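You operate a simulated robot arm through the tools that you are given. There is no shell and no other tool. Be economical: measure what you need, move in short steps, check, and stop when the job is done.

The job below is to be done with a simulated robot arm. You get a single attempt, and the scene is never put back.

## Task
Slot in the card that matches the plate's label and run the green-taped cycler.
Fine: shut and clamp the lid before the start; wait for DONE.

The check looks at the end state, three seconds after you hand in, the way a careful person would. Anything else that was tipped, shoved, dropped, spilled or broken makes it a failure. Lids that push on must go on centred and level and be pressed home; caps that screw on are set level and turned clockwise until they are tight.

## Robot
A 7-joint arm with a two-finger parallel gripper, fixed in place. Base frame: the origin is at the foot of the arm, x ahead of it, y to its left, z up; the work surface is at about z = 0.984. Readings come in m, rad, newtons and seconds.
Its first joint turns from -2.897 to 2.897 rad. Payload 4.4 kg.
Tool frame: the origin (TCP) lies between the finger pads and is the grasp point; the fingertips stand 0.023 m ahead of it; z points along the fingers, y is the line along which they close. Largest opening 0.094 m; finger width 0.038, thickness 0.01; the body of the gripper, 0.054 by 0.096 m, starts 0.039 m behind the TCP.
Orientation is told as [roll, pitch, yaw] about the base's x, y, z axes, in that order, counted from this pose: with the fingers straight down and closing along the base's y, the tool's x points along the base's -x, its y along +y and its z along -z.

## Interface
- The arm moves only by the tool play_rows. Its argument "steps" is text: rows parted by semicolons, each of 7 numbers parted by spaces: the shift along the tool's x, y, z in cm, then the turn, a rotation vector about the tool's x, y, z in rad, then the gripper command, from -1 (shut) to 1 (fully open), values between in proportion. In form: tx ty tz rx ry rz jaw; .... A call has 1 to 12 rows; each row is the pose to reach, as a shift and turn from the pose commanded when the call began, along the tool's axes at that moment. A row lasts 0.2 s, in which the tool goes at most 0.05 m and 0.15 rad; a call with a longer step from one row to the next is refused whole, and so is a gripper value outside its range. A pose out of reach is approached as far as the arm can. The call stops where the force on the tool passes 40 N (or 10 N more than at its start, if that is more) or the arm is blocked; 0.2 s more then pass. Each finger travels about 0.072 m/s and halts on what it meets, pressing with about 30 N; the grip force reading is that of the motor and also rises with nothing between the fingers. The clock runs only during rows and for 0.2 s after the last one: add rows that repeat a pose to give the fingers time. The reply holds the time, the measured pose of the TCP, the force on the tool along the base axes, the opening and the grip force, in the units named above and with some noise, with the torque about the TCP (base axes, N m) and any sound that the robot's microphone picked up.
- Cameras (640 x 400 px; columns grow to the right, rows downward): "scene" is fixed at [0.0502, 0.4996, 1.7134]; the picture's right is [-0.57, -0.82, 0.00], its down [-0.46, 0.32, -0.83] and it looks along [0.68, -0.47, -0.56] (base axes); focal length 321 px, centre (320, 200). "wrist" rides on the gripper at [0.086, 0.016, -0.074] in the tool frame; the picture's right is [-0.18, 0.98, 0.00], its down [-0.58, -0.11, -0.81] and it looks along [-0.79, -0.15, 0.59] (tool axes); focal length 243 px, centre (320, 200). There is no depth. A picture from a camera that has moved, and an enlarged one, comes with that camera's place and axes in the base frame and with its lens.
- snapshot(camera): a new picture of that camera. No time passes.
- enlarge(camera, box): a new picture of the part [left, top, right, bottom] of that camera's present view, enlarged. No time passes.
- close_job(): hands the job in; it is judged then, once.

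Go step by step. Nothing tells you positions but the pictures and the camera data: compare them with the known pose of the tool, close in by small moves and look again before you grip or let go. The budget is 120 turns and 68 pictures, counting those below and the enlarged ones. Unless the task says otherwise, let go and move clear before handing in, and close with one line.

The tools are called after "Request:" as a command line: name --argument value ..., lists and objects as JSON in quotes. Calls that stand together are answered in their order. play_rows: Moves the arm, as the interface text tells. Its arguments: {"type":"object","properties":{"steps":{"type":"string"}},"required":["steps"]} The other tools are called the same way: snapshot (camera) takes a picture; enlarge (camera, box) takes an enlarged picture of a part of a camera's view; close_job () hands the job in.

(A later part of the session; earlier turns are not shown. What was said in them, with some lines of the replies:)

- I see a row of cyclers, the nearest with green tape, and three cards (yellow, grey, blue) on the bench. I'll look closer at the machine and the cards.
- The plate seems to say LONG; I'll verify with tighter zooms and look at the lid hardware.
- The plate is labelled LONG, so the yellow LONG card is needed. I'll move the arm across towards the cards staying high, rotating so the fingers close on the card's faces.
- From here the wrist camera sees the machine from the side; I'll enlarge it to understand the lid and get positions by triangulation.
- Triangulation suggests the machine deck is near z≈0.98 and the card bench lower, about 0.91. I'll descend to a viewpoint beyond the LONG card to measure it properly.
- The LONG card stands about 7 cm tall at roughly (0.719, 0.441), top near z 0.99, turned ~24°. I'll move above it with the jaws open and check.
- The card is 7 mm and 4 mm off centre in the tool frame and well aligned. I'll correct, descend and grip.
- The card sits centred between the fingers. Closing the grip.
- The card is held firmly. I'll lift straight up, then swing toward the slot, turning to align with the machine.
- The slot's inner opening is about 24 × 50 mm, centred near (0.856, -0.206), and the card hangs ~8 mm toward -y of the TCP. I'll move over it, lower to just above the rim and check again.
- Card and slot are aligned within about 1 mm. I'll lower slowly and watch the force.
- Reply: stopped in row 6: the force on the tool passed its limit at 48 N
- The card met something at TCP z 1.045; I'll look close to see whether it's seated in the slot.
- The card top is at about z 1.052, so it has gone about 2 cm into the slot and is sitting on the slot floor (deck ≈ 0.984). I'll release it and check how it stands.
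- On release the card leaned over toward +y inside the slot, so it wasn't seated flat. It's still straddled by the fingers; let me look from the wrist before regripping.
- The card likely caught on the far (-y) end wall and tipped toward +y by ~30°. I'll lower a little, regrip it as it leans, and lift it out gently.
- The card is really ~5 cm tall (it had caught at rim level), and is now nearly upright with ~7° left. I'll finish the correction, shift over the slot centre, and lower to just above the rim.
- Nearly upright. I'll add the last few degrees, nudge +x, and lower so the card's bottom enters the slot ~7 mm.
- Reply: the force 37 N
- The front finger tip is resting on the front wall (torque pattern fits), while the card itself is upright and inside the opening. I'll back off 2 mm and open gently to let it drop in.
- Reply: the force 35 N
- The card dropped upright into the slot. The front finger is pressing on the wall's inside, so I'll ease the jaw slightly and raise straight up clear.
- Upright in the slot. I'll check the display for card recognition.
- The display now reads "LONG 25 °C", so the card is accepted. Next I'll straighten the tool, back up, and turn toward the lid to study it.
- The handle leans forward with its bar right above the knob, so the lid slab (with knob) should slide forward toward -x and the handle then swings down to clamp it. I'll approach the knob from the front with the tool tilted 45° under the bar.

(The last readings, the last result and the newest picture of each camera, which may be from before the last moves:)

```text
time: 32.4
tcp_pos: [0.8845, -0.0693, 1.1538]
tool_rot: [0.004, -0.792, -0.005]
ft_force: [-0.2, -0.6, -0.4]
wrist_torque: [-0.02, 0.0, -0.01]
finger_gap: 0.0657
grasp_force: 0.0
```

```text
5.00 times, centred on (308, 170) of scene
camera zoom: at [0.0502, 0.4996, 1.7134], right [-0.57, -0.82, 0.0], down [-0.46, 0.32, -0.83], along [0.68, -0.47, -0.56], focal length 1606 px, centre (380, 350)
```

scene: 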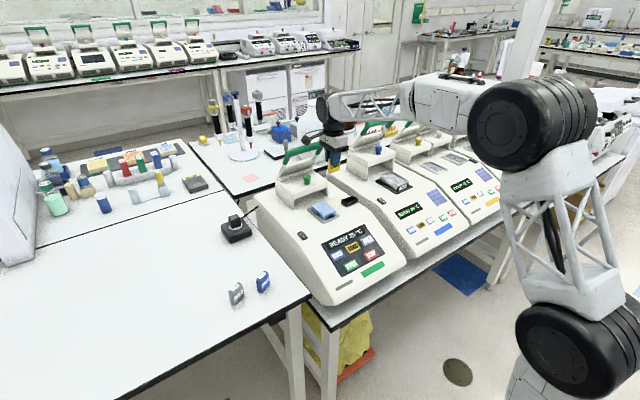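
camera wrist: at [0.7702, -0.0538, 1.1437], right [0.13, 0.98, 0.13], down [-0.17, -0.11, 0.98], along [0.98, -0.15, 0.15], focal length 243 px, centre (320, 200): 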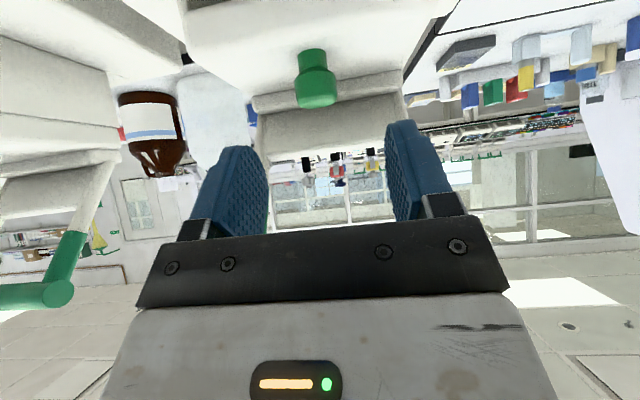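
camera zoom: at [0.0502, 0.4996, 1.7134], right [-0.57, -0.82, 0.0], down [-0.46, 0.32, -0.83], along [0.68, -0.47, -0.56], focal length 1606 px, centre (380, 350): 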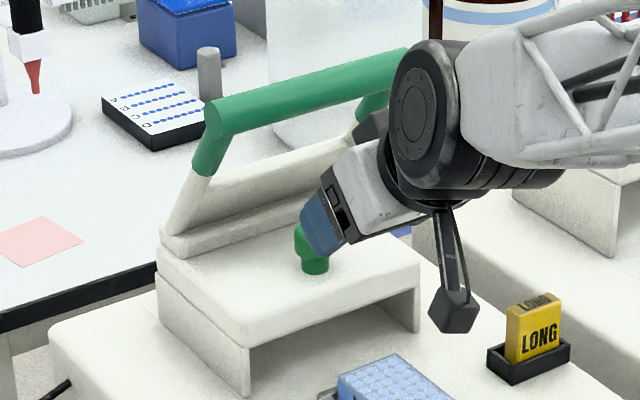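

The knob head is at about (0.969, -0.0755, 1.087). I'll slide the open fingers around it along the tilted axis and close.

Request:
play_rows --steps "-0.4 -0.3 1.5 0 0 0 0.4; -0.9 -0.6 4 0 0 0 0.4; -1.38 -0.6 6.5 0 0 0 0.4; -1.38 -0.6 8.5 0 0 0 0.4; -1.38 -0.6 9.94 0 0 0 0.4; -1.38 -0.6 9.94 0 0 0 0.4; -1.38 -0.6 9.94 0 0 0 -0.2; -1.38 -0.6 9.94 0 0 0 -1; -1.38 -0.6 9.94 0 0 0 -1; -1.38 -0.6 9.94 0 0 0 -1"

Request:
enlarge --camera "scene" --box '[258, 130, 358, 210]'

```text
time: 34.5
tcp_pos: [0.9647, -0.0745, 1.0945]
tool_rot: [0.002, -0.791, -0.004]
ft_force: [1.4, 34.3, 0.7]
wrist_torque: [-0.45, -0.43, 0.2]
finger_gap: 0.0319
grasp_force: 45.2
```

```text
5.00 times, centred on (308, 170) of scene
camera zoom: at [0.0502, 0.4996, 1.7134], right [-0.57, -0.82, 0.0], down [-0.46, 0.32, -0.83], along [0.68, -0.47, -0.56], focal length 1606 px, centre (380, 350)
```

zoom: 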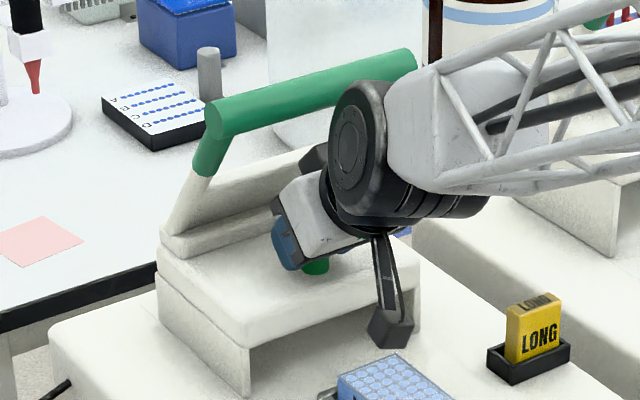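

Gripped the knob, with some side load (knob is slightly to +y). I'll relieve that with a few mm and then check force.

Request:
play_rows --steps "0 0.2 0 0 0 0 -1; 0 0.2 0 0 0 0 -1"

```text
time: 35.1
tcp_pos: [0.9655, -0.0749, 1.0953]
tool_rot: [0.002, -0.792, -0.004]
ft_force: [-2.3, 11.0, 4.2]
wrist_torque: [-0.66, 0.71, -0.05]
finger_gap: 0.0318
grasp_force: 45.1
```

Request:
play_rows --steps "0.35 0.1 -0.36 0 0 0 -1; 0.7 0.1 -0.71 0 0 0 -1; 1.05 0.1 -1.07 0 0 0 -1; 1.4 0.1 -1.42 0 0 0 -1"

```text
time: 36.0
tcp_pos: [0.9497, -0.0751, 1.0942]
tool_rot: [0.0, -0.794, -0.008]
ft_force: [-2.2, -11.2, 0.4]
wrist_torque: [-0.78, 0.16, 0.01]
finger_gap: 0.0319
grasp_force: 44.8
stopped in row 4: the force on the tool passed its limit at 43 N (the readings are from after the stop); the commanded pose is now the measured one
```

Request:
enlarge --camera "scene" --box '[258, 130, 358, 210]'

```text
5.00 times, centred on (308, 170) of scene
camera zoom: at [0.0502, 0.4996, 1.7134], right [-0.57, -0.82, 0.0], down [-0.46, 0.32, -0.83], along [0.68, -0.47, -0.56], focal length 1606 px, centre (380, 350)
```

zoom: 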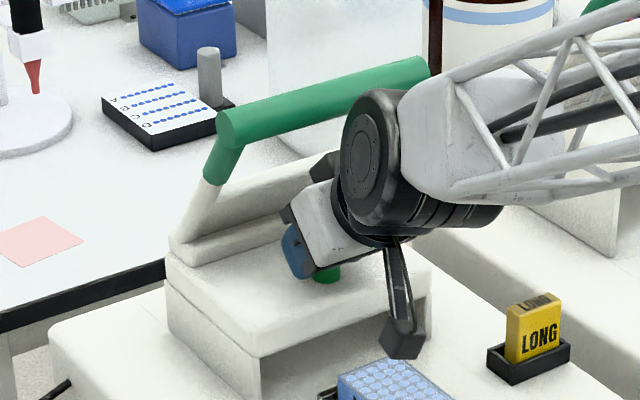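

The whole lid slides forward with its handle. Continuing the pull in slow steps.

Request:
play_rows --steps "0.21 0 -0.21 0 0 0 -1; 0.42 0 -0.43 0 0 0 -1; 0.63 0 -0.64 0 0 0 -1; 0.84 0 -0.85 0 0 0 -1; 1.05 0 -1.07 0 0 0 -1; 1.26 0 -1.28 0 0 0 -1; 1.47 0 -1.5 0 0 0 -1; 1.68 0 -1.71 0 0 0 -1; 1.9 0 -1.92 0 0 0 -1; 2.1 0 -2.13 0 0 0 -1; 2.31 0 -2.35 0 0 0 -1; 2.52 0 -2.56 0 0 0 -1"

```text
time: 38.5
tcp_pos: [0.9169, -0.0745, 1.095]
tool_rot: [0.002, -0.795, -0.008]
ft_force: [-1.8, -7.9, 0.1]
wrist_torque: [-0.75, 0.3, -0.01]
finger_gap: 0.0317
grasp_force: 44.9
stopped in row 12: the force on the tool passed its limit at 41 N (the readings are from after the stop); the commanded pose is now the measured one
```

Request:
play_rows --steps "0.21 0 -0.21 0 0 0 -1; 0.42 0 -0.43 0 0 0 -1; 0.63 0 -0.64 0 0 0 -1; 0.84 0 -0.85 0 0 0 -1; 1.05 0 -1.07 0 0 0 -1; 1.26 0 -1.28 0 0 0 -1; 1.47 0 -1.5 0 0 0 -1; 1.68 0 -1.71 0 0 0 -1; 1.9 0 -1.92 0 0 0 -1; 2.1 0 -2.13 0 0 0 -1"

Request:
snapshot --camera "scene"

```text
time: 40.7
tcp_pos: [0.8857, -0.0749, 1.0951]
tool_rot: [0.001, -0.794, -0.007]
ft_force: [3.7, -39.0, 2.2]
wrist_torque: [-1.21, -0.6, -0.03]
finger_gap: 0.0318
grasp_force: 45.2
```

```text
21 pictures are left
```

scene: 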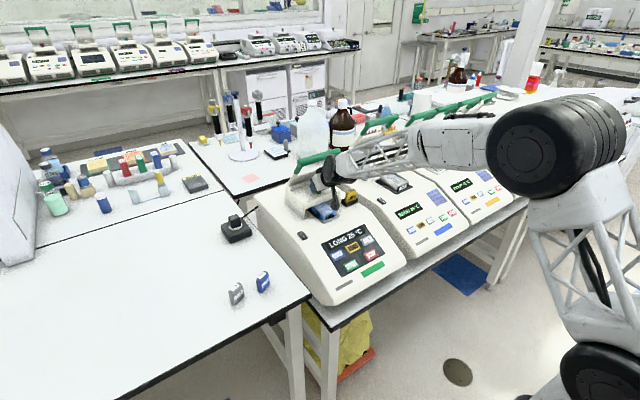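

The lid is moving; side load has built up, so I'll relieve in y and continue.

Request:
play_rows --steps "0 -0.2 0 0 0 0 -1; 0.3 -0.22 -0.31 0 0 0 -1; 0.6 -0.24 -0.61 0 0 0 -1; 0.9 -0.26 -0.92 0 0 0 -1; 1.2 -0.28 -1.22 0 0 0 -1; 1.5 -0.3 -1.53 0 0 0 -1; 1.8 -0.32 -1.83 0 0 0 -1; 1.8 -0.32 -1.83 0 0 0 -1"

Request:
enlarge --camera "scene" --box '[258, 140, 368, 230]'

```text
time: 42.3
tcp_pos: [0.8615, -0.0749, 1.0938]
tool_rot: [0.001, -0.793, -0.002]
ft_force: [-1.4, 16.3, 0.2]
wrist_torque: [-0.58, -0.02, 0.03]
finger_gap: 0.0319
grasp_force: 44.8
stopped in row 8: the force on the tool passed its limit at 51 N (the readings are from after the stop); the commanded pose is now the measured one
```

```text
4.44 times, centred on (313, 185) of scene
camera zoom: at [0.0502, 0.4996, 1.7134], right [-0.57, -0.82, 0.0], down [-0.46, 0.32, -0.83], along [0.68, -0.47, -0.56], focal length 1428 px, centre (351, 267)
```

zoom: 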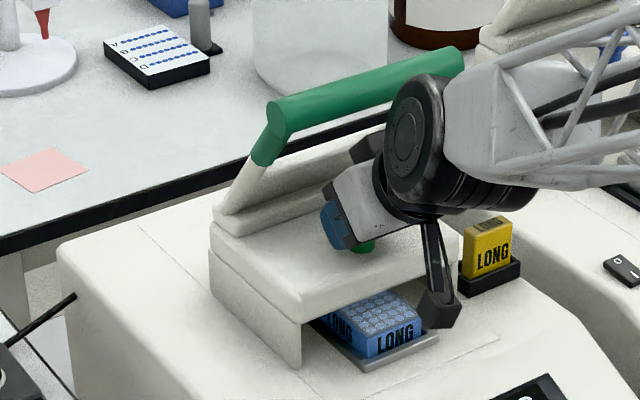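

Request:
play_rows --steps "0.3 -0.02 -0.31 0 0 0 -1; 0.6 -0.04 -0.61 0 0 0 -1; 0.9 -0.06 -0.92 0 0 0 -1; 1.2 -0.08 -1.22 0 0 0 -1; 1.5 -0.1 -1.53 0 0 0 -1; 1.8 -0.12 -1.83 0 0 0 -1; 1.8 -0.12 -1.83 0 0 0 -1"

```text
time: 43.9
tcp_pos: [0.8359, -0.075, 1.0934]
tool_rot: [0.0, -0.791, -0.006]
ft_force: [2.8, 36.0, 5.9]
wrist_torque: [-0.16, 0.28, -0.09]
finger_gap: 0.0319
grasp_force: 45.0
```

Request:
play_rows --steps "0 0.13 0 0 0 0 -1; 0.3 0.12 -0.31 0 0 0 -1; 0.6 0.12 -0.61 0 0 0 -1; 0.9 0.12 -0.92 0 0 0 -1; 1.2 0.12 -1.22 0 0 0 -1; 1.5 0.12 -1.53 0 0 0 -1; 1.8 0.12 -1.83 0 0 0 -1; 1.8 0.12 -1.83 0 0 0 -1"

Request:
enlarge --camera "scene" --box '[258, 150, 378, 250]'

```text
time: 45.4
tcp_pos: [0.8147, -0.0742, 1.0952]
tool_rot: [0.0, -0.794, -0.003]
ft_force: [23.4, 5.0, -7.9]
wrist_torque: [0.62, -0.75, 0.05]
finger_gap: 0.0316
grasp_force: 44.8
stopped in row 7: the force on the tool passed its limit at 51 N (the readings are from after the stop); the commanded pose is now the measured one
```

```text
4.00 times, centred on (318, 200) of scene
camera zoom: at [0.0502, 0.4996, 1.7134], right [-0.57, -0.82, 0.0], down [-0.46, 0.32, -0.83], along [0.68, -0.47, -0.56], focal length 1285 px, centre (328, 200)
```

zoom: 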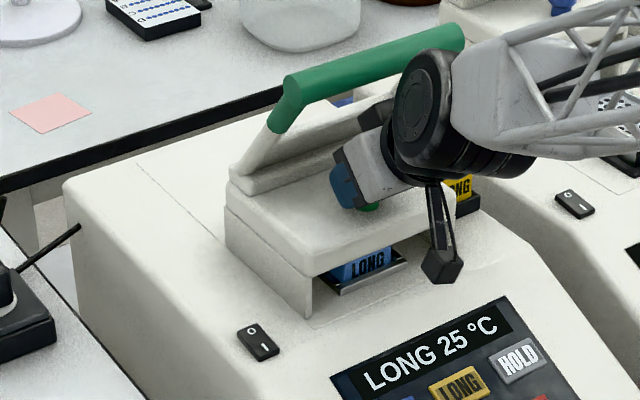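

The lid hit its front stop, right at the outline: it's closed over the plate. I'll let go of the knob and back out along the tool axis.

Request:
play_rows --steps "0 0 0 0 0 0 0; 0 0 0 0 0 0 0.4; 0 0 0 0 0 0 0.4; 0 0 -2 0 0 0 0.4; 0 0 -5 0 0 0 0.4; 0 0 -8 0 0 0 0.2; 0 0 -12 0 0 0 -0.5; 0 0 -16 0 0 0 -1; 0 0 -18 0 0 0 -1"

Request:
enlarge --camera "scene" --box '[258, 140, 378, 250]'

Request:
snapshot --camera "wrist"

```text
time: 47.4
tcp_pos: [0.6873, -0.0743, 1.2204]
tool_rot: [0.001, -0.792, -0.002]
ft_force: [-0.1, 0.1, 0.3]
wrist_torque: [0.02, -0.03, 0.03]
finger_gap: 0.0
grasp_force: 30.2
```

```text
3.64 times, centred on (318, 195) of scene
camera zoom: at [0.0502, 0.4996, 1.7134], right [-0.57, -0.82, 0.0], down [-0.46, 0.32, -0.83], along [0.68, -0.47, -0.56], focal length 1168 px, centre (327, 218)
```

zoom: 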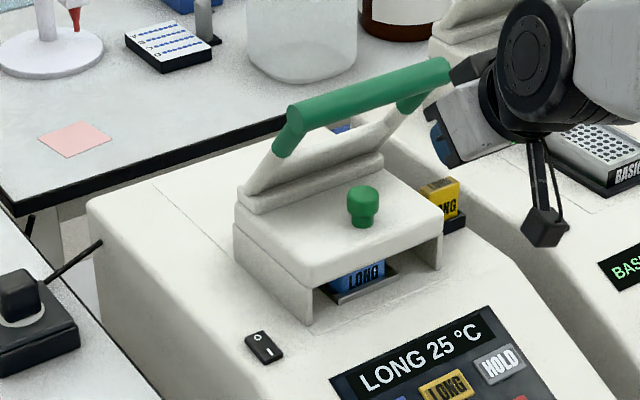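

```text
17 pictures are left
camera wrist: at [0.5723, -0.0581, 1.2111], right [0.13, 0.98, 0.13], down [-0.17, -0.11, 0.98], along [0.98, -0.15, 0.15], focal length 243 px, centre (320, 200)
```

wrist: 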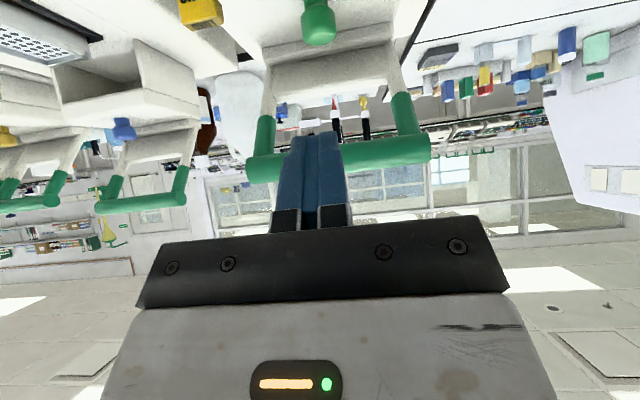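

The lid is closed at its stop and the handle bar is at x≈0.805, z≈1.211, centred on y≈-0.074, pivoting at about (0.895, 1.08). I'll straighten the tool with closed fingers and come over the bar to press it down.

Request:
play_rows --steps "-2 0 -2 0 0.13 0 -1; -4 0 -4 0 0.26 0 -1; -6 0 -6 0 0.39 0 -1; -7.83 0 -7.72 0 0.52 0 -1; -10.8 0 -4.8 0 0.65 0 -1; -13.7 0 -1.8 0 0.792 0 -1; -16.6 0 1.18 0 0.792 0 -1; -16.6 0 1.18 0 0.792 0 -1"

```text
time: 49.2
tcp_pos: [0.8101, -0.0766, 1.3336]
tool_rot: [0.0, -0.001, -0.007]
ft_force: [0.1, -0.2, -0.7]
wrist_torque: [0.02, 0.01, 0.03]
finger_gap: 0.0
grasp_force: 29.7
```

Request:
play_rows --steps "-0.5 0 4.3 0 0 0 -1; -0.5 0 7.2 0 0 0 -1; -0.5 0 8.1 0 0 0 -1; 0.1 0 8.8 0 0 0 -1; 0.73 0 9.5 0 0 0 -1; 1.25 0 9.95 0 0 0 -1; 1.75 0 10.4 0 0 0 -1; 2.2 0 10.9 0 0 0 -1; 2.7 0 11.4 0 0 0 -1; 3.1 0 11.95 0 0 0 -1; 3.5 0 12.5 0 0 0 -1"

Request:
enlarge --camera "scene" --box '[268, 140, 378, 240]'

```text
time: 51.6
tcp_pos: [0.7761, -0.0756, 1.2061]
tool_rot: [0.0, -0.001, -0.003]
ft_force: [-0.1, -1.1, 0.2]
wrist_torque: [0.01, 0.01, 0.03]
finger_gap: 0.0
grasp_force: 30.0
```

```text
4.00 times, centred on (323, 190) of scene
camera zoom: at [0.0502, 0.4996, 1.7134], right [-0.57, -0.82, 0.0], down [-0.46, 0.32, -0.83], along [0.68, -0.47, -0.56], focal length 1285 px, centre (308, 240)
```

zoom: 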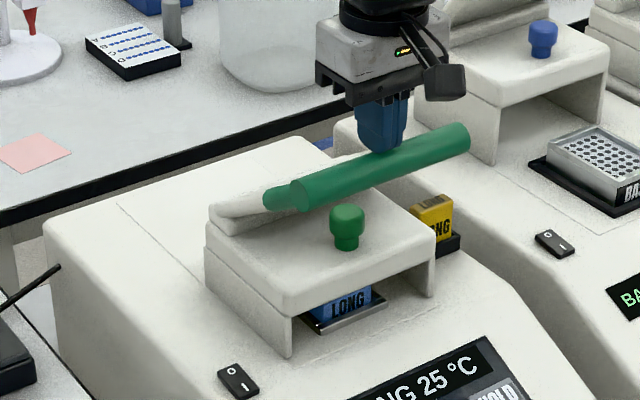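

The handle is swinging down nicely with little resistance. Continuing along the arc.

Request:
play_rows --steps "0.8 0 1.2 0 0 0 -1; 1.1 0 1.8 0 0 0 -1; 1.4 0 2.44 0 0 0 -1; 1.7 0 3.1 0 0 0 -1; 1.95 0 3.7 0 0 0 -1; 2.15 0 4.4 0 0 0 -1; 2.36 0 5.06 0 0 0 -1; 2.5 0 5.7 0 0 0 -1; 2.66 0 6.4 0 0 0 -1; 2.75 0 7.1 0 0 0 -1; 2.84 0 7.76 0 0 0 -1; 2.9 0 8.4 0 0 0 -1"

Request:
enlarge --camera "scene" --box '[268, 140, 388, 260]'

```text
time: 54.2
tcp_pos: [0.7465, -0.0753, 1.122]
tool_rot: [-0.001, -0.002, -0.004]
ft_force: [-0.4, -0.3, -0.8]
wrist_torque: [-0.01, -0.04, -0.02]
finger_gap: 0.0
grasp_force: 30.2
```

```text
3.33 times, centred on (328, 200) of scene
camera zoom: at [0.0502, 0.4996, 1.7134], right [-0.57, -0.82, 0.0], down [-0.46, 0.32, -0.83], along [0.68, -0.47, -0.56], focal length 1071 px, centre (293, 200)
```

zoom: 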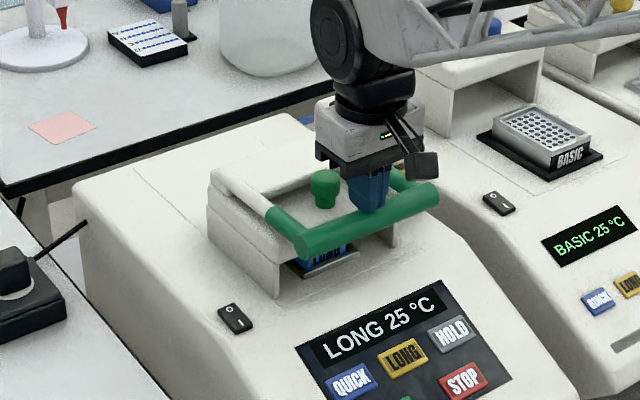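

The handle is nearly horizontal. I'll keep pressing down until it stops.

Request:
play_rows --steps "0 0 0.5 0 0 0 -1; 0 0 1.0 0 0 0 -1; -0.05 0 1.5 0 0 0 -1; -0.1 0 2.0 0 0 0 -1; -0.2 0 2.5 0 0 0 -1; -0.3 0 3.0 0 0 0 -1; -0.4 0 3.5 0 0 0 -1; -0.5 0 4.0 0 0 0 -1"

Request:
enlarge --camera "scene" --box '[268, 160, 388, 280]'

```text
time: 54.9
tcp_pos: [0.7483, -0.074, 1.1162]
tool_rot: [-0.001, -0.011, -0.006]
ft_force: [-2.4, -0.9, 6.3]
wrist_torque: [-0.01, 0.07, 0.07]
finger_gap: 0.0
grasp_force: 30.1
stopped in row 3: the force on the tool passed its limit at 46 N (the readings are from after the stop); the commanded pose is now the measured one
```

```text
3.33 times, centred on (328, 220) of scene
camera zoom: at [0.0502, 0.4996, 1.7134], right [-0.57, -0.82, 0.0], down [-0.46, 0.32, -0.83], along [0.68, -0.47, -0.56], focal length 1071 px, centre (293, 133)
```

zoom: 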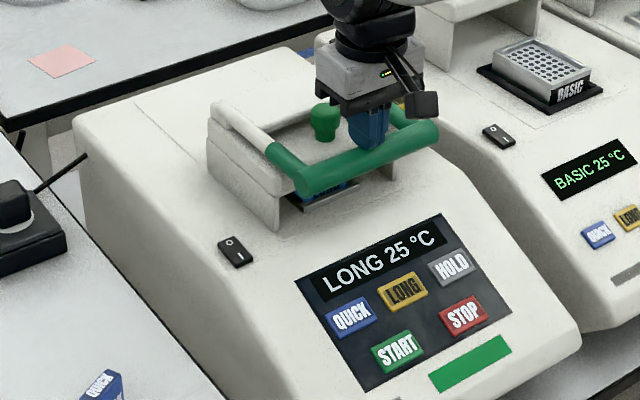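

The handle hit a firm stop flat over the lid, clamped. Now I'll lift off and go look at the START button, estimated at (0.630, -0.031, 0.919).

Request:
play_rows --steps "0 0 -3 0 0 0 -1; 0 0 -7 0 0 0 -1; 4 1.3 -8 0 0 0 -1; 8.5 3 -8 0 0 0 -1; 13.3 4.3 -8 0 0 0 -1; 13.3 4.3 -3.5 0 0 0 -1; 13.3 4.3 1 0 0 0 -1; 13.3 4.3 5 0 0 0 -1; 13.3 4.3 7 0 0 0 -1; 13.3 4.3 7 0 0 0 -1"

Request:
snapshot --camera "wrist"

Request:
enlarge --camera "scene" --box '[268, 160, 398, 290]'

```text
time: 57.1
tcp_pos: [0.6156, -0.031, 1.044]
tool_rot: [0.0, -0.009, -0.003]
ft_force: [-0.3, -0.2, 0.2]
wrist_torque: [-0.01, 0.01, 0.04]
finger_gap: 0.0002
grasp_force: 29.6
```

```text
13 pictures are left
camera wrist: at [0.5283, -0.0164, 1.1171], right [0.19, 0.98, 0.0], down [0.57, -0.11, 0.81], along [0.8, -0.15, -0.58], focal length 243 px, centre (320, 200)
```

wrist: 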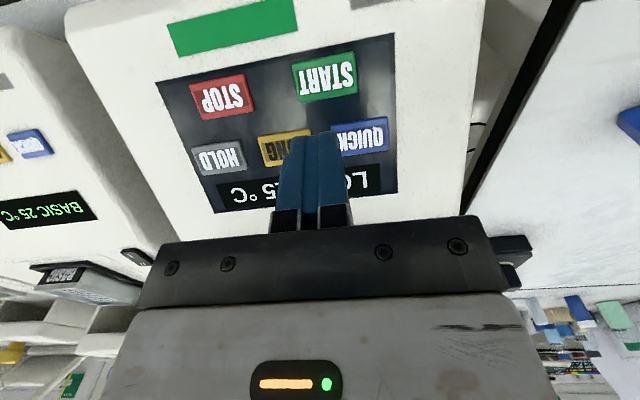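

```text
3.08 times, centred on (333, 225) of scene
camera zoom: at [0.0502, 0.4996, 1.7134], right [-0.57, -0.82, 0.0], down [-0.46, 0.32, -0.83], along [0.68, -0.47, -0.56], focal length 989 px, centre (280, 123)
```

zoom: 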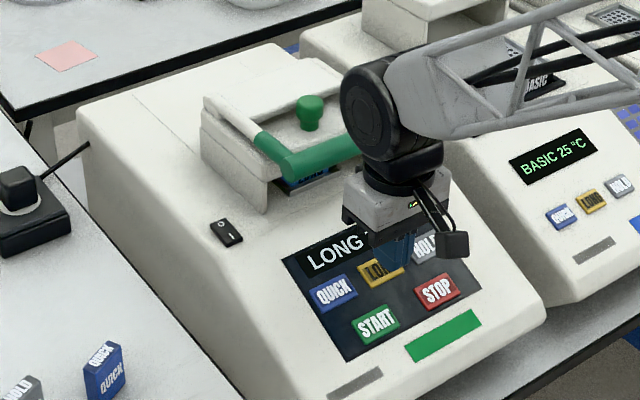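

The handle stays down. START is at about (0.625, -0.028, 0.929); I'll press with the fingertips' uphill edge, slowly.

Request:
play_rows --steps "0.45 0.3 2.5 0 0 0 -1; 0.45 0.3 5.5 0 0 0 -1; 0.45 0.3 7.8 0 0 0 -1; 0.45 0.3 8.2 0 0 0 -1; 0.45 0.3 8.6 0 0 0 -1; 0.45 0.3 8.9 0 0 0 -1; 0.45 0.3 9.2 0 0 0 -1; 0.45 0.3 9.5 0 0 0 -1; 0.45 0.3 9.8 0 0 0 -1; 0.45 0.3 10.1 0 0 0 -1; 0.45 0.3 10.4 0 0 0 -1"

```text
time: 59.4
tcp_pos: [0.6122, -0.028, 0.9462]
tool_rot: [-0.001, -0.011, -0.003]
ft_force: [-12.5, -1.2, 11.3]
wrist_torque: [-0.04, 0.08, 0.08]
finger_gap: 0.0002
grasp_force: 29.8
heard: click
stopped in row 11: the force on the tool passed its limit at 52 N (the readings are from after the stop); the commanded pose is now the measured one
```

A click was heard. I'll lift clear and read the display.

Request:
play_rows --steps "0.3 0 -1 0 0 0 -1; 0.5 0 -4 0 0 0 -1; 2 0 -8 0 0 0 -1; 4 0 -12 0 0 0 -1; 8 0 -15 0 0 0 -1; 12 0 -18 0 0 0 -1"

Request:
enlarge --camera "scene" --box '[268, 160, 398, 290]'

```text
time: 60.8
tcp_pos: [0.4922, -0.0287, 1.1247]
tool_rot: [-0.002, -0.011, -0.005]
ft_force: [-0.3, 0.2, -0.3]
wrist_torque: [0.0, -0.01, 0.01]
finger_gap: 0.0
grasp_force: 29.7
```

```text
3.08 times, centred on (333, 225) of scene
camera zoom: at [0.0502, 0.4996, 1.7134], right [-0.57, -0.82, 0.0], down [-0.46, 0.32, -0.83], along [0.68, -0.47, -0.56], focal length 989 px, centre (280, 123)
```

zoom: 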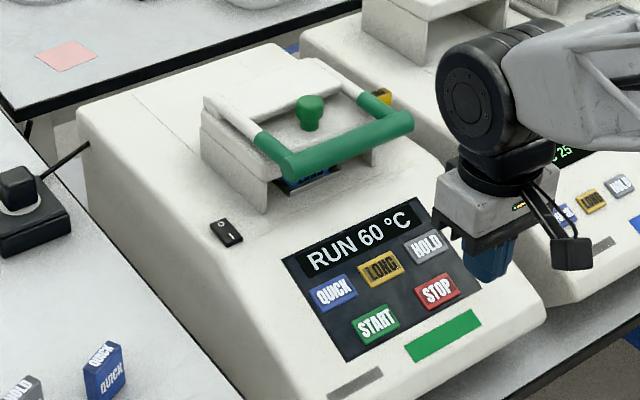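

It shows RUN 60 °C. Now I wait, holding still.

Request:
play_rows --steps "0 0 0 0 0 0 -1; 0 0 0 0 0 0 -1; 0 0 0 0 0 0 -1; 0 0 0 0 0 0 -1; 0 0 0 0 0 0 -1; 0 0 0 0 0 0 -1; 0 0 0 0 0 0 -1; 0 0 0 0 0 0 -1; 0 0 0 0 0 0 -1; 0 0 0 0 0 0 -1; 0 0 0 0 0 0 -1; 0 0 0 0 0 0 -1"

Request:
play_rows --steps "0 0 0 0 0 0 -1; 0 0 0 0 0 0 -1; 0 0 0 0 0 0 -1; 0 0 0 0 0 0 -1; 0 0 0 0 0 0 -1; 0 0 0 0 0 0 -1; 0 0 0 0 0 0 -1; 0 0 0 0 0 0 -1; 0 0 0 0 0 0 -1; 0 0 0 0 0 0 -1; 0 0 0 0 0 0 -1; 0 0 0 0 0 0 -1"

Request:
play_rows --steps "0 0 0 0 0 0 -1; 0 0 0 0 0 0 -1; 0 0 0 0 0 0 -1; 0 0 0 0 0 0 -1; 0 0 0 0 0 0 -1; 0 0 0 0 0 0 -1; 0 0 0 0 0 0 -1; 0 0 0 0 0 0 -1; 0 0 0 0 0 0 -1; 0 0 0 0 0 0 -1; 0 0 0 0 0 0 -1; 0 0 0 0 0 0 -1"

Request:
play_rows --steps "0 0 0 0 0 0 -1; 0 0 0 0 0 0 -1; 0 0 0 0 0 0 -1; 0 0 0 0 0 0 -1; 0 0 0 0 0 0 -1; 0 0 0 0 0 0 -1; 0 0 0 0 0 0 -1; 0 0 0 0 0 0 -1; 0 0 0 0 0 0 -1; 0 0 0 0 0 0 -1; 0 0 0 0 0 0 -1; 0 0 0 0 0 0 -1"

Request:
enlarge --camera "scene" --box '[268, 160, 398, 290]'

```text
time: 63.4
tcp_pos: [0.491, -0.0292, 1.1258]
tool_rot: [-0.001, -0.012, -0.004]
ft_force: [-0.4, 0.2, -0.1]
wrist_torque: [0.01, 0.01, 0.0]
finger_gap: 0.0
grasp_force: 30.3
```

```text
time: 66.0
tcp_pos: [0.4911, -0.0283, 1.1244]
tool_rot: [0.0, -0.012, -0.005]
ft_force: [-0.7, 1.7, -0.4]
wrist_torque: [0.0, 0.01, -0.01]
finger_gap: 0.0002
grasp_force: 29.5
```

```text
time: 68.6
tcp_pos: [0.4926, -0.0293, 1.1245]
tool_rot: [-0.001, -0.013, -0.002]
ft_force: [-0.5, -0.3, 0.2]
wrist_torque: [0.03, 0.03, 0.01]
finger_gap: 0.0002
grasp_force: 29.8
```

```text
time: 71.2
tcp_pos: [0.4917, -0.0292, 1.1239]
tool_rot: [0.0, -0.011, -0.003]
ft_force: [0.5, -0.3, 0.0]
wrist_torque: [0.0, 0.03, 0.03]
finger_gap: 0.0
grasp_force: 30.1
```

```text
3.08 times, centred on (333, 225) of scene
camera zoom: at [0.0502, 0.4996, 1.7134], right [-0.57, -0.82, 0.0], down [-0.46, 0.32, -0.83], along [0.68, -0.47, -0.56], focal length 989 px, centre (280, 123)
```

zoom: 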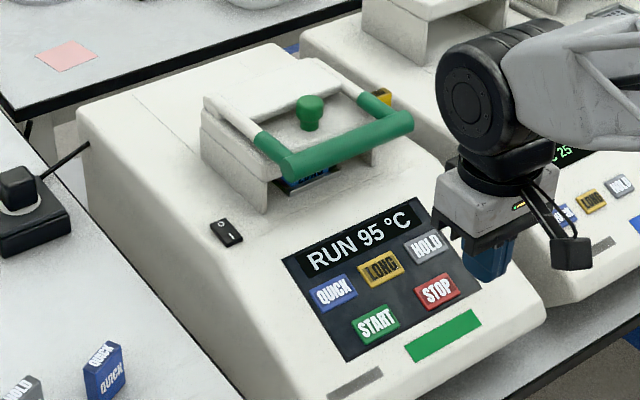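

RUN 95 °C now; I keep waiting.

Request:
play_rows --steps "0 0 0 0 0 0 -1; 0 0 0 0 0 0 -1; 0 0 0 0 0 0 -1; 0 0 0 0 0 0 -1; 0 0 0 0 0 0 -1; 0 0 0 0 0 0 -1; 0 0 0 0 0 0 -1; 0 0 0 0 0 0 -1; 0 0 0 0 0 0 -1; 0 0 0 0 0 0 -1; 0 0 0 0 0 0 -1; 0 0 0 0 0 0 -1"

Request:
play_rows --steps "0 0 0 0 0 0 -1; 0 0 0 0 0 0 -1; 0 0 0 0 0 0 -1; 0 0 0 0 0 0 -1; 0 0 0 0 0 0 -1; 0 0 0 0 0 0 -1; 0 0 0 0 0 0 -1; 0 0 0 0 0 0 -1; 0 0 0 0 0 0 -1; 0 0 0 0 0 0 -1; 0 0 0 0 0 0 -1; 0 0 0 0 0 0 -1"

Request:
play_rows --steps "0 0 0 0 0 0 -1; 0 0 0 0 0 0 -1; 0 0 0 0 0 0 -1; 0 0 0 0 0 0 -1; 0 0 0 0 0 0 -1; 0 0 0 0 0 0 -1; 0 0 0 0 0 0 -1; 0 0 0 0 0 0 -1; 0 0 0 0 0 0 -1; 0 0 0 0 0 0 -1; 0 0 0 0 0 0 -1; 0 0 0 0 0 0 -1"

Request:
play_rows --steps "0 0 0 0 0 0 -1; 0 0 0 0 0 0 -1; 0 0 0 0 0 0 -1; 0 0 0 0 0 0 -1; 0 0 0 0 0 0 -1; 0 0 0 0 0 0 -1; 0 0 0 0 0 0 -1; 0 0 0 0 0 0 -1; 0 0 0 0 0 0 -1; 0 0 0 0 0 0 -1; 0 0 0 0 0 0 -1; 0 0 0 0 0 0 -1"

Request:
enlarge --camera "scene" --box '[268, 160, 398, 290]'

```text
time: 73.8
tcp_pos: [0.4909, -0.028, 1.125]
tool_rot: [0.002, -0.011, -0.004]
ft_force: [-0.9, -0.2, -0.4]
wrist_torque: [-0.01, 0.0, 0.05]
finger_gap: 0.0002
grasp_force: 29.9
```

```text
time: 76.4
tcp_pos: [0.4909, -0.0293, 1.1259]
tool_rot: [0.0, -0.013, -0.003]
ft_force: [0.2, -0.2, -0.3]
wrist_torque: [-0.03, 0.03, 0.04]
finger_gap: 0.0001
grasp_force: 29.9
```

```text
time: 79.0
tcp_pos: [0.491, -0.0279, 1.1249]
tool_rot: [0.0, -0.011, -0.004]
ft_force: [-1.2, -0.1, 0.3]
wrist_torque: [-0.02, 0.01, 0.0]
finger_gap: 0.0001
grasp_force: 30.0
```

```text
time: 81.6
tcp_pos: [0.4913, -0.0298, 1.1243]
tool_rot: [-0.002, -0.012, -0.003]
ft_force: [0.0, 0.5, 0.6]
wrist_torque: [0.04, -0.02, 0.01]
finger_gap: 0.0
grasp_force: 30.1
```

```text
3.08 times, centred on (333, 225) of scene
camera zoom: at [0.0502, 0.4996, 1.7134], right [-0.57, -0.82, 0.0], down [-0.46, 0.32, -0.83], along [0.68, -0.47, -0.56], focal length 989 px, centre (280, 123)
```

zoom: 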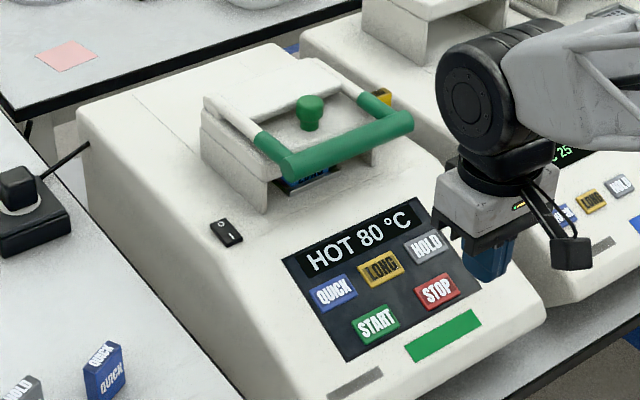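

HOT 80 °C: it is cooling down, not yet DONE. I keep waiting.

Request:
play_rows --steps "0 0 0 0 0 0 -1; 0 0 0 0 0 0 -1; 0 0 0 0 0 0 -1; 0 0 0 0 0 0 -1; 0 0 0 0 0 0 -1; 0 0 0 0 0 0 -1; 0 0 0 0 0 0 -1; 0 0 0 0 0 0 -1; 0 0 0 0 0 0 -1; 0 0 0 0 0 0 -1; 0 0 0 0 0 0 -1; 0 0 0 0 0 0 -1"

Request:
play_rows --steps "0 0 0 0 0 0 -1; 0 0 0 0 0 0 -1; 0 0 0 0 0 0 -1; 0 0 0 0 0 0 -1; 0 0 0 0 0 0 -1; 0 0 0 0 0 0 -1; 0 0 0 0 0 0 -1; 0 0 0 0 0 0 -1; 0 0 0 0 0 0 -1; 0 0 0 0 0 0 -1; 0 0 0 0 0 0 -1; 0 0 0 0 0 0 -1"

Request:
play_rows --steps "0 0 0 0 0 0 -1; 0 0 0 0 0 0 -1; 0 0 0 0 0 0 -1; 0 0 0 0 0 0 -1; 0 0 0 0 0 0 -1; 0 0 0 0 0 0 -1; 0 0 0 0 0 0 -1; 0 0 0 0 0 0 -1; 0 0 0 0 0 0 -1; 0 0 0 0 0 0 -1; 0 0 0 0 0 0 -1; 0 0 0 0 0 0 -1"

Request:
play_rows --steps "0 0 0 0 0 0 -1; 0 0 0 0 0 0 -1; 0 0 0 0 0 0 -1; 0 0 0 0 0 0 -1; 0 0 0 0 0 0 -1; 0 0 0 0 0 0 -1; 0 0 0 0 0 0 -1; 0 0 0 0 0 0 -1; 0 0 0 0 0 0 -1; 0 0 0 0 0 0 -1; 0 0 0 0 0 0 -1; 0 0 0 0 0 0 -1"

Request:
play_rows --steps "0 0 0 0 0 0 -1; 0 0 0 0 0 0 -1; 0 0 0 0 0 0 -1; 0 0 0 0 0 0 -1; 0 0 0 0 0 0 -1; 0 0 0 0 0 0 -1; 0 0 0 0 0 0 -1; 0 0 0 0 0 0 -1; 0 0 0 0 0 0 -1; 0 0 0 0 0 0 -1; 0 0 0 0 0 0 -1; 0 0 0 0 0 0 -1"

Request:
enlarge --camera "scene" --box '[268, 160, 398, 290]'

```text
time: 84.2
tcp_pos: [0.4927, -0.0285, 1.1253]
tool_rot: [-0.001, -0.012, -0.003]
ft_force: [0.3, -0.2, -0.8]
wrist_torque: [0.01, -0.01, -0.01]
finger_gap: 0.0
grasp_force: 30.4
```

```text
time: 86.8
tcp_pos: [0.4914, -0.0299, 1.1254]
tool_rot: [0.0, -0.012, -0.004]
ft_force: [-0.2, -1.0, -0.9]
wrist_torque: [0.0, -0.02, 0.02]
finger_gap: 0.0004
grasp_force: 30.1
```

```text
time: 89.4
tcp_pos: [0.4909, -0.028, 1.1246]
tool_rot: [0.0, -0.012, -0.004]
ft_force: [-0.4, -0.1, 0.4]
wrist_torque: [0.01, 0.0, 0.0]
finger_gap: 0.0001
grasp_force: 30.1
```

```text
time: 92.0
tcp_pos: [0.4926, -0.0296, 1.1248]
tool_rot: [0.0, -0.013, -0.002]
ft_force: [-0.8, 1.1, 0.1]
wrist_torque: [-0.02, -0.02, -0.02]
finger_gap: 0.0002
grasp_force: 30.2
```

```text
time: 94.6
tcp_pos: [0.4916, -0.0289, 1.1247]
tool_rot: [0.002, -0.012, -0.004]
ft_force: [-0.5, 1.0, 0.2]
wrist_torque: [0.05, 0.02, 0.0]
finger_gap: 0.0
grasp_force: 29.9
```

```text
3.08 times, centred on (333, 225) of scene
camera zoom: at [0.0502, 0.4996, 1.7134], right [-0.57, -0.82, 0.0], down [-0.46, 0.32, -0.83], along [0.68, -0.47, -0.56], focal length 989 px, centre (280, 123)
```

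zoom: 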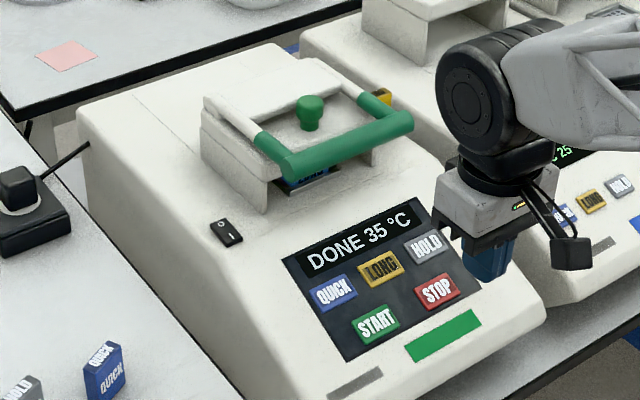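

The display reads DONE 35 °C, the lid is shut and clamped, and the arm is clear of everything. I'm handing in.

Request:
close_job

```text
The job is handed in.
```

The LONG card is in the slot of the green-taped cycler, which ran with its lid shut and clamped until the display read DONE; on the first try the card leaned over in the slot, so I picked it up and set it in again.
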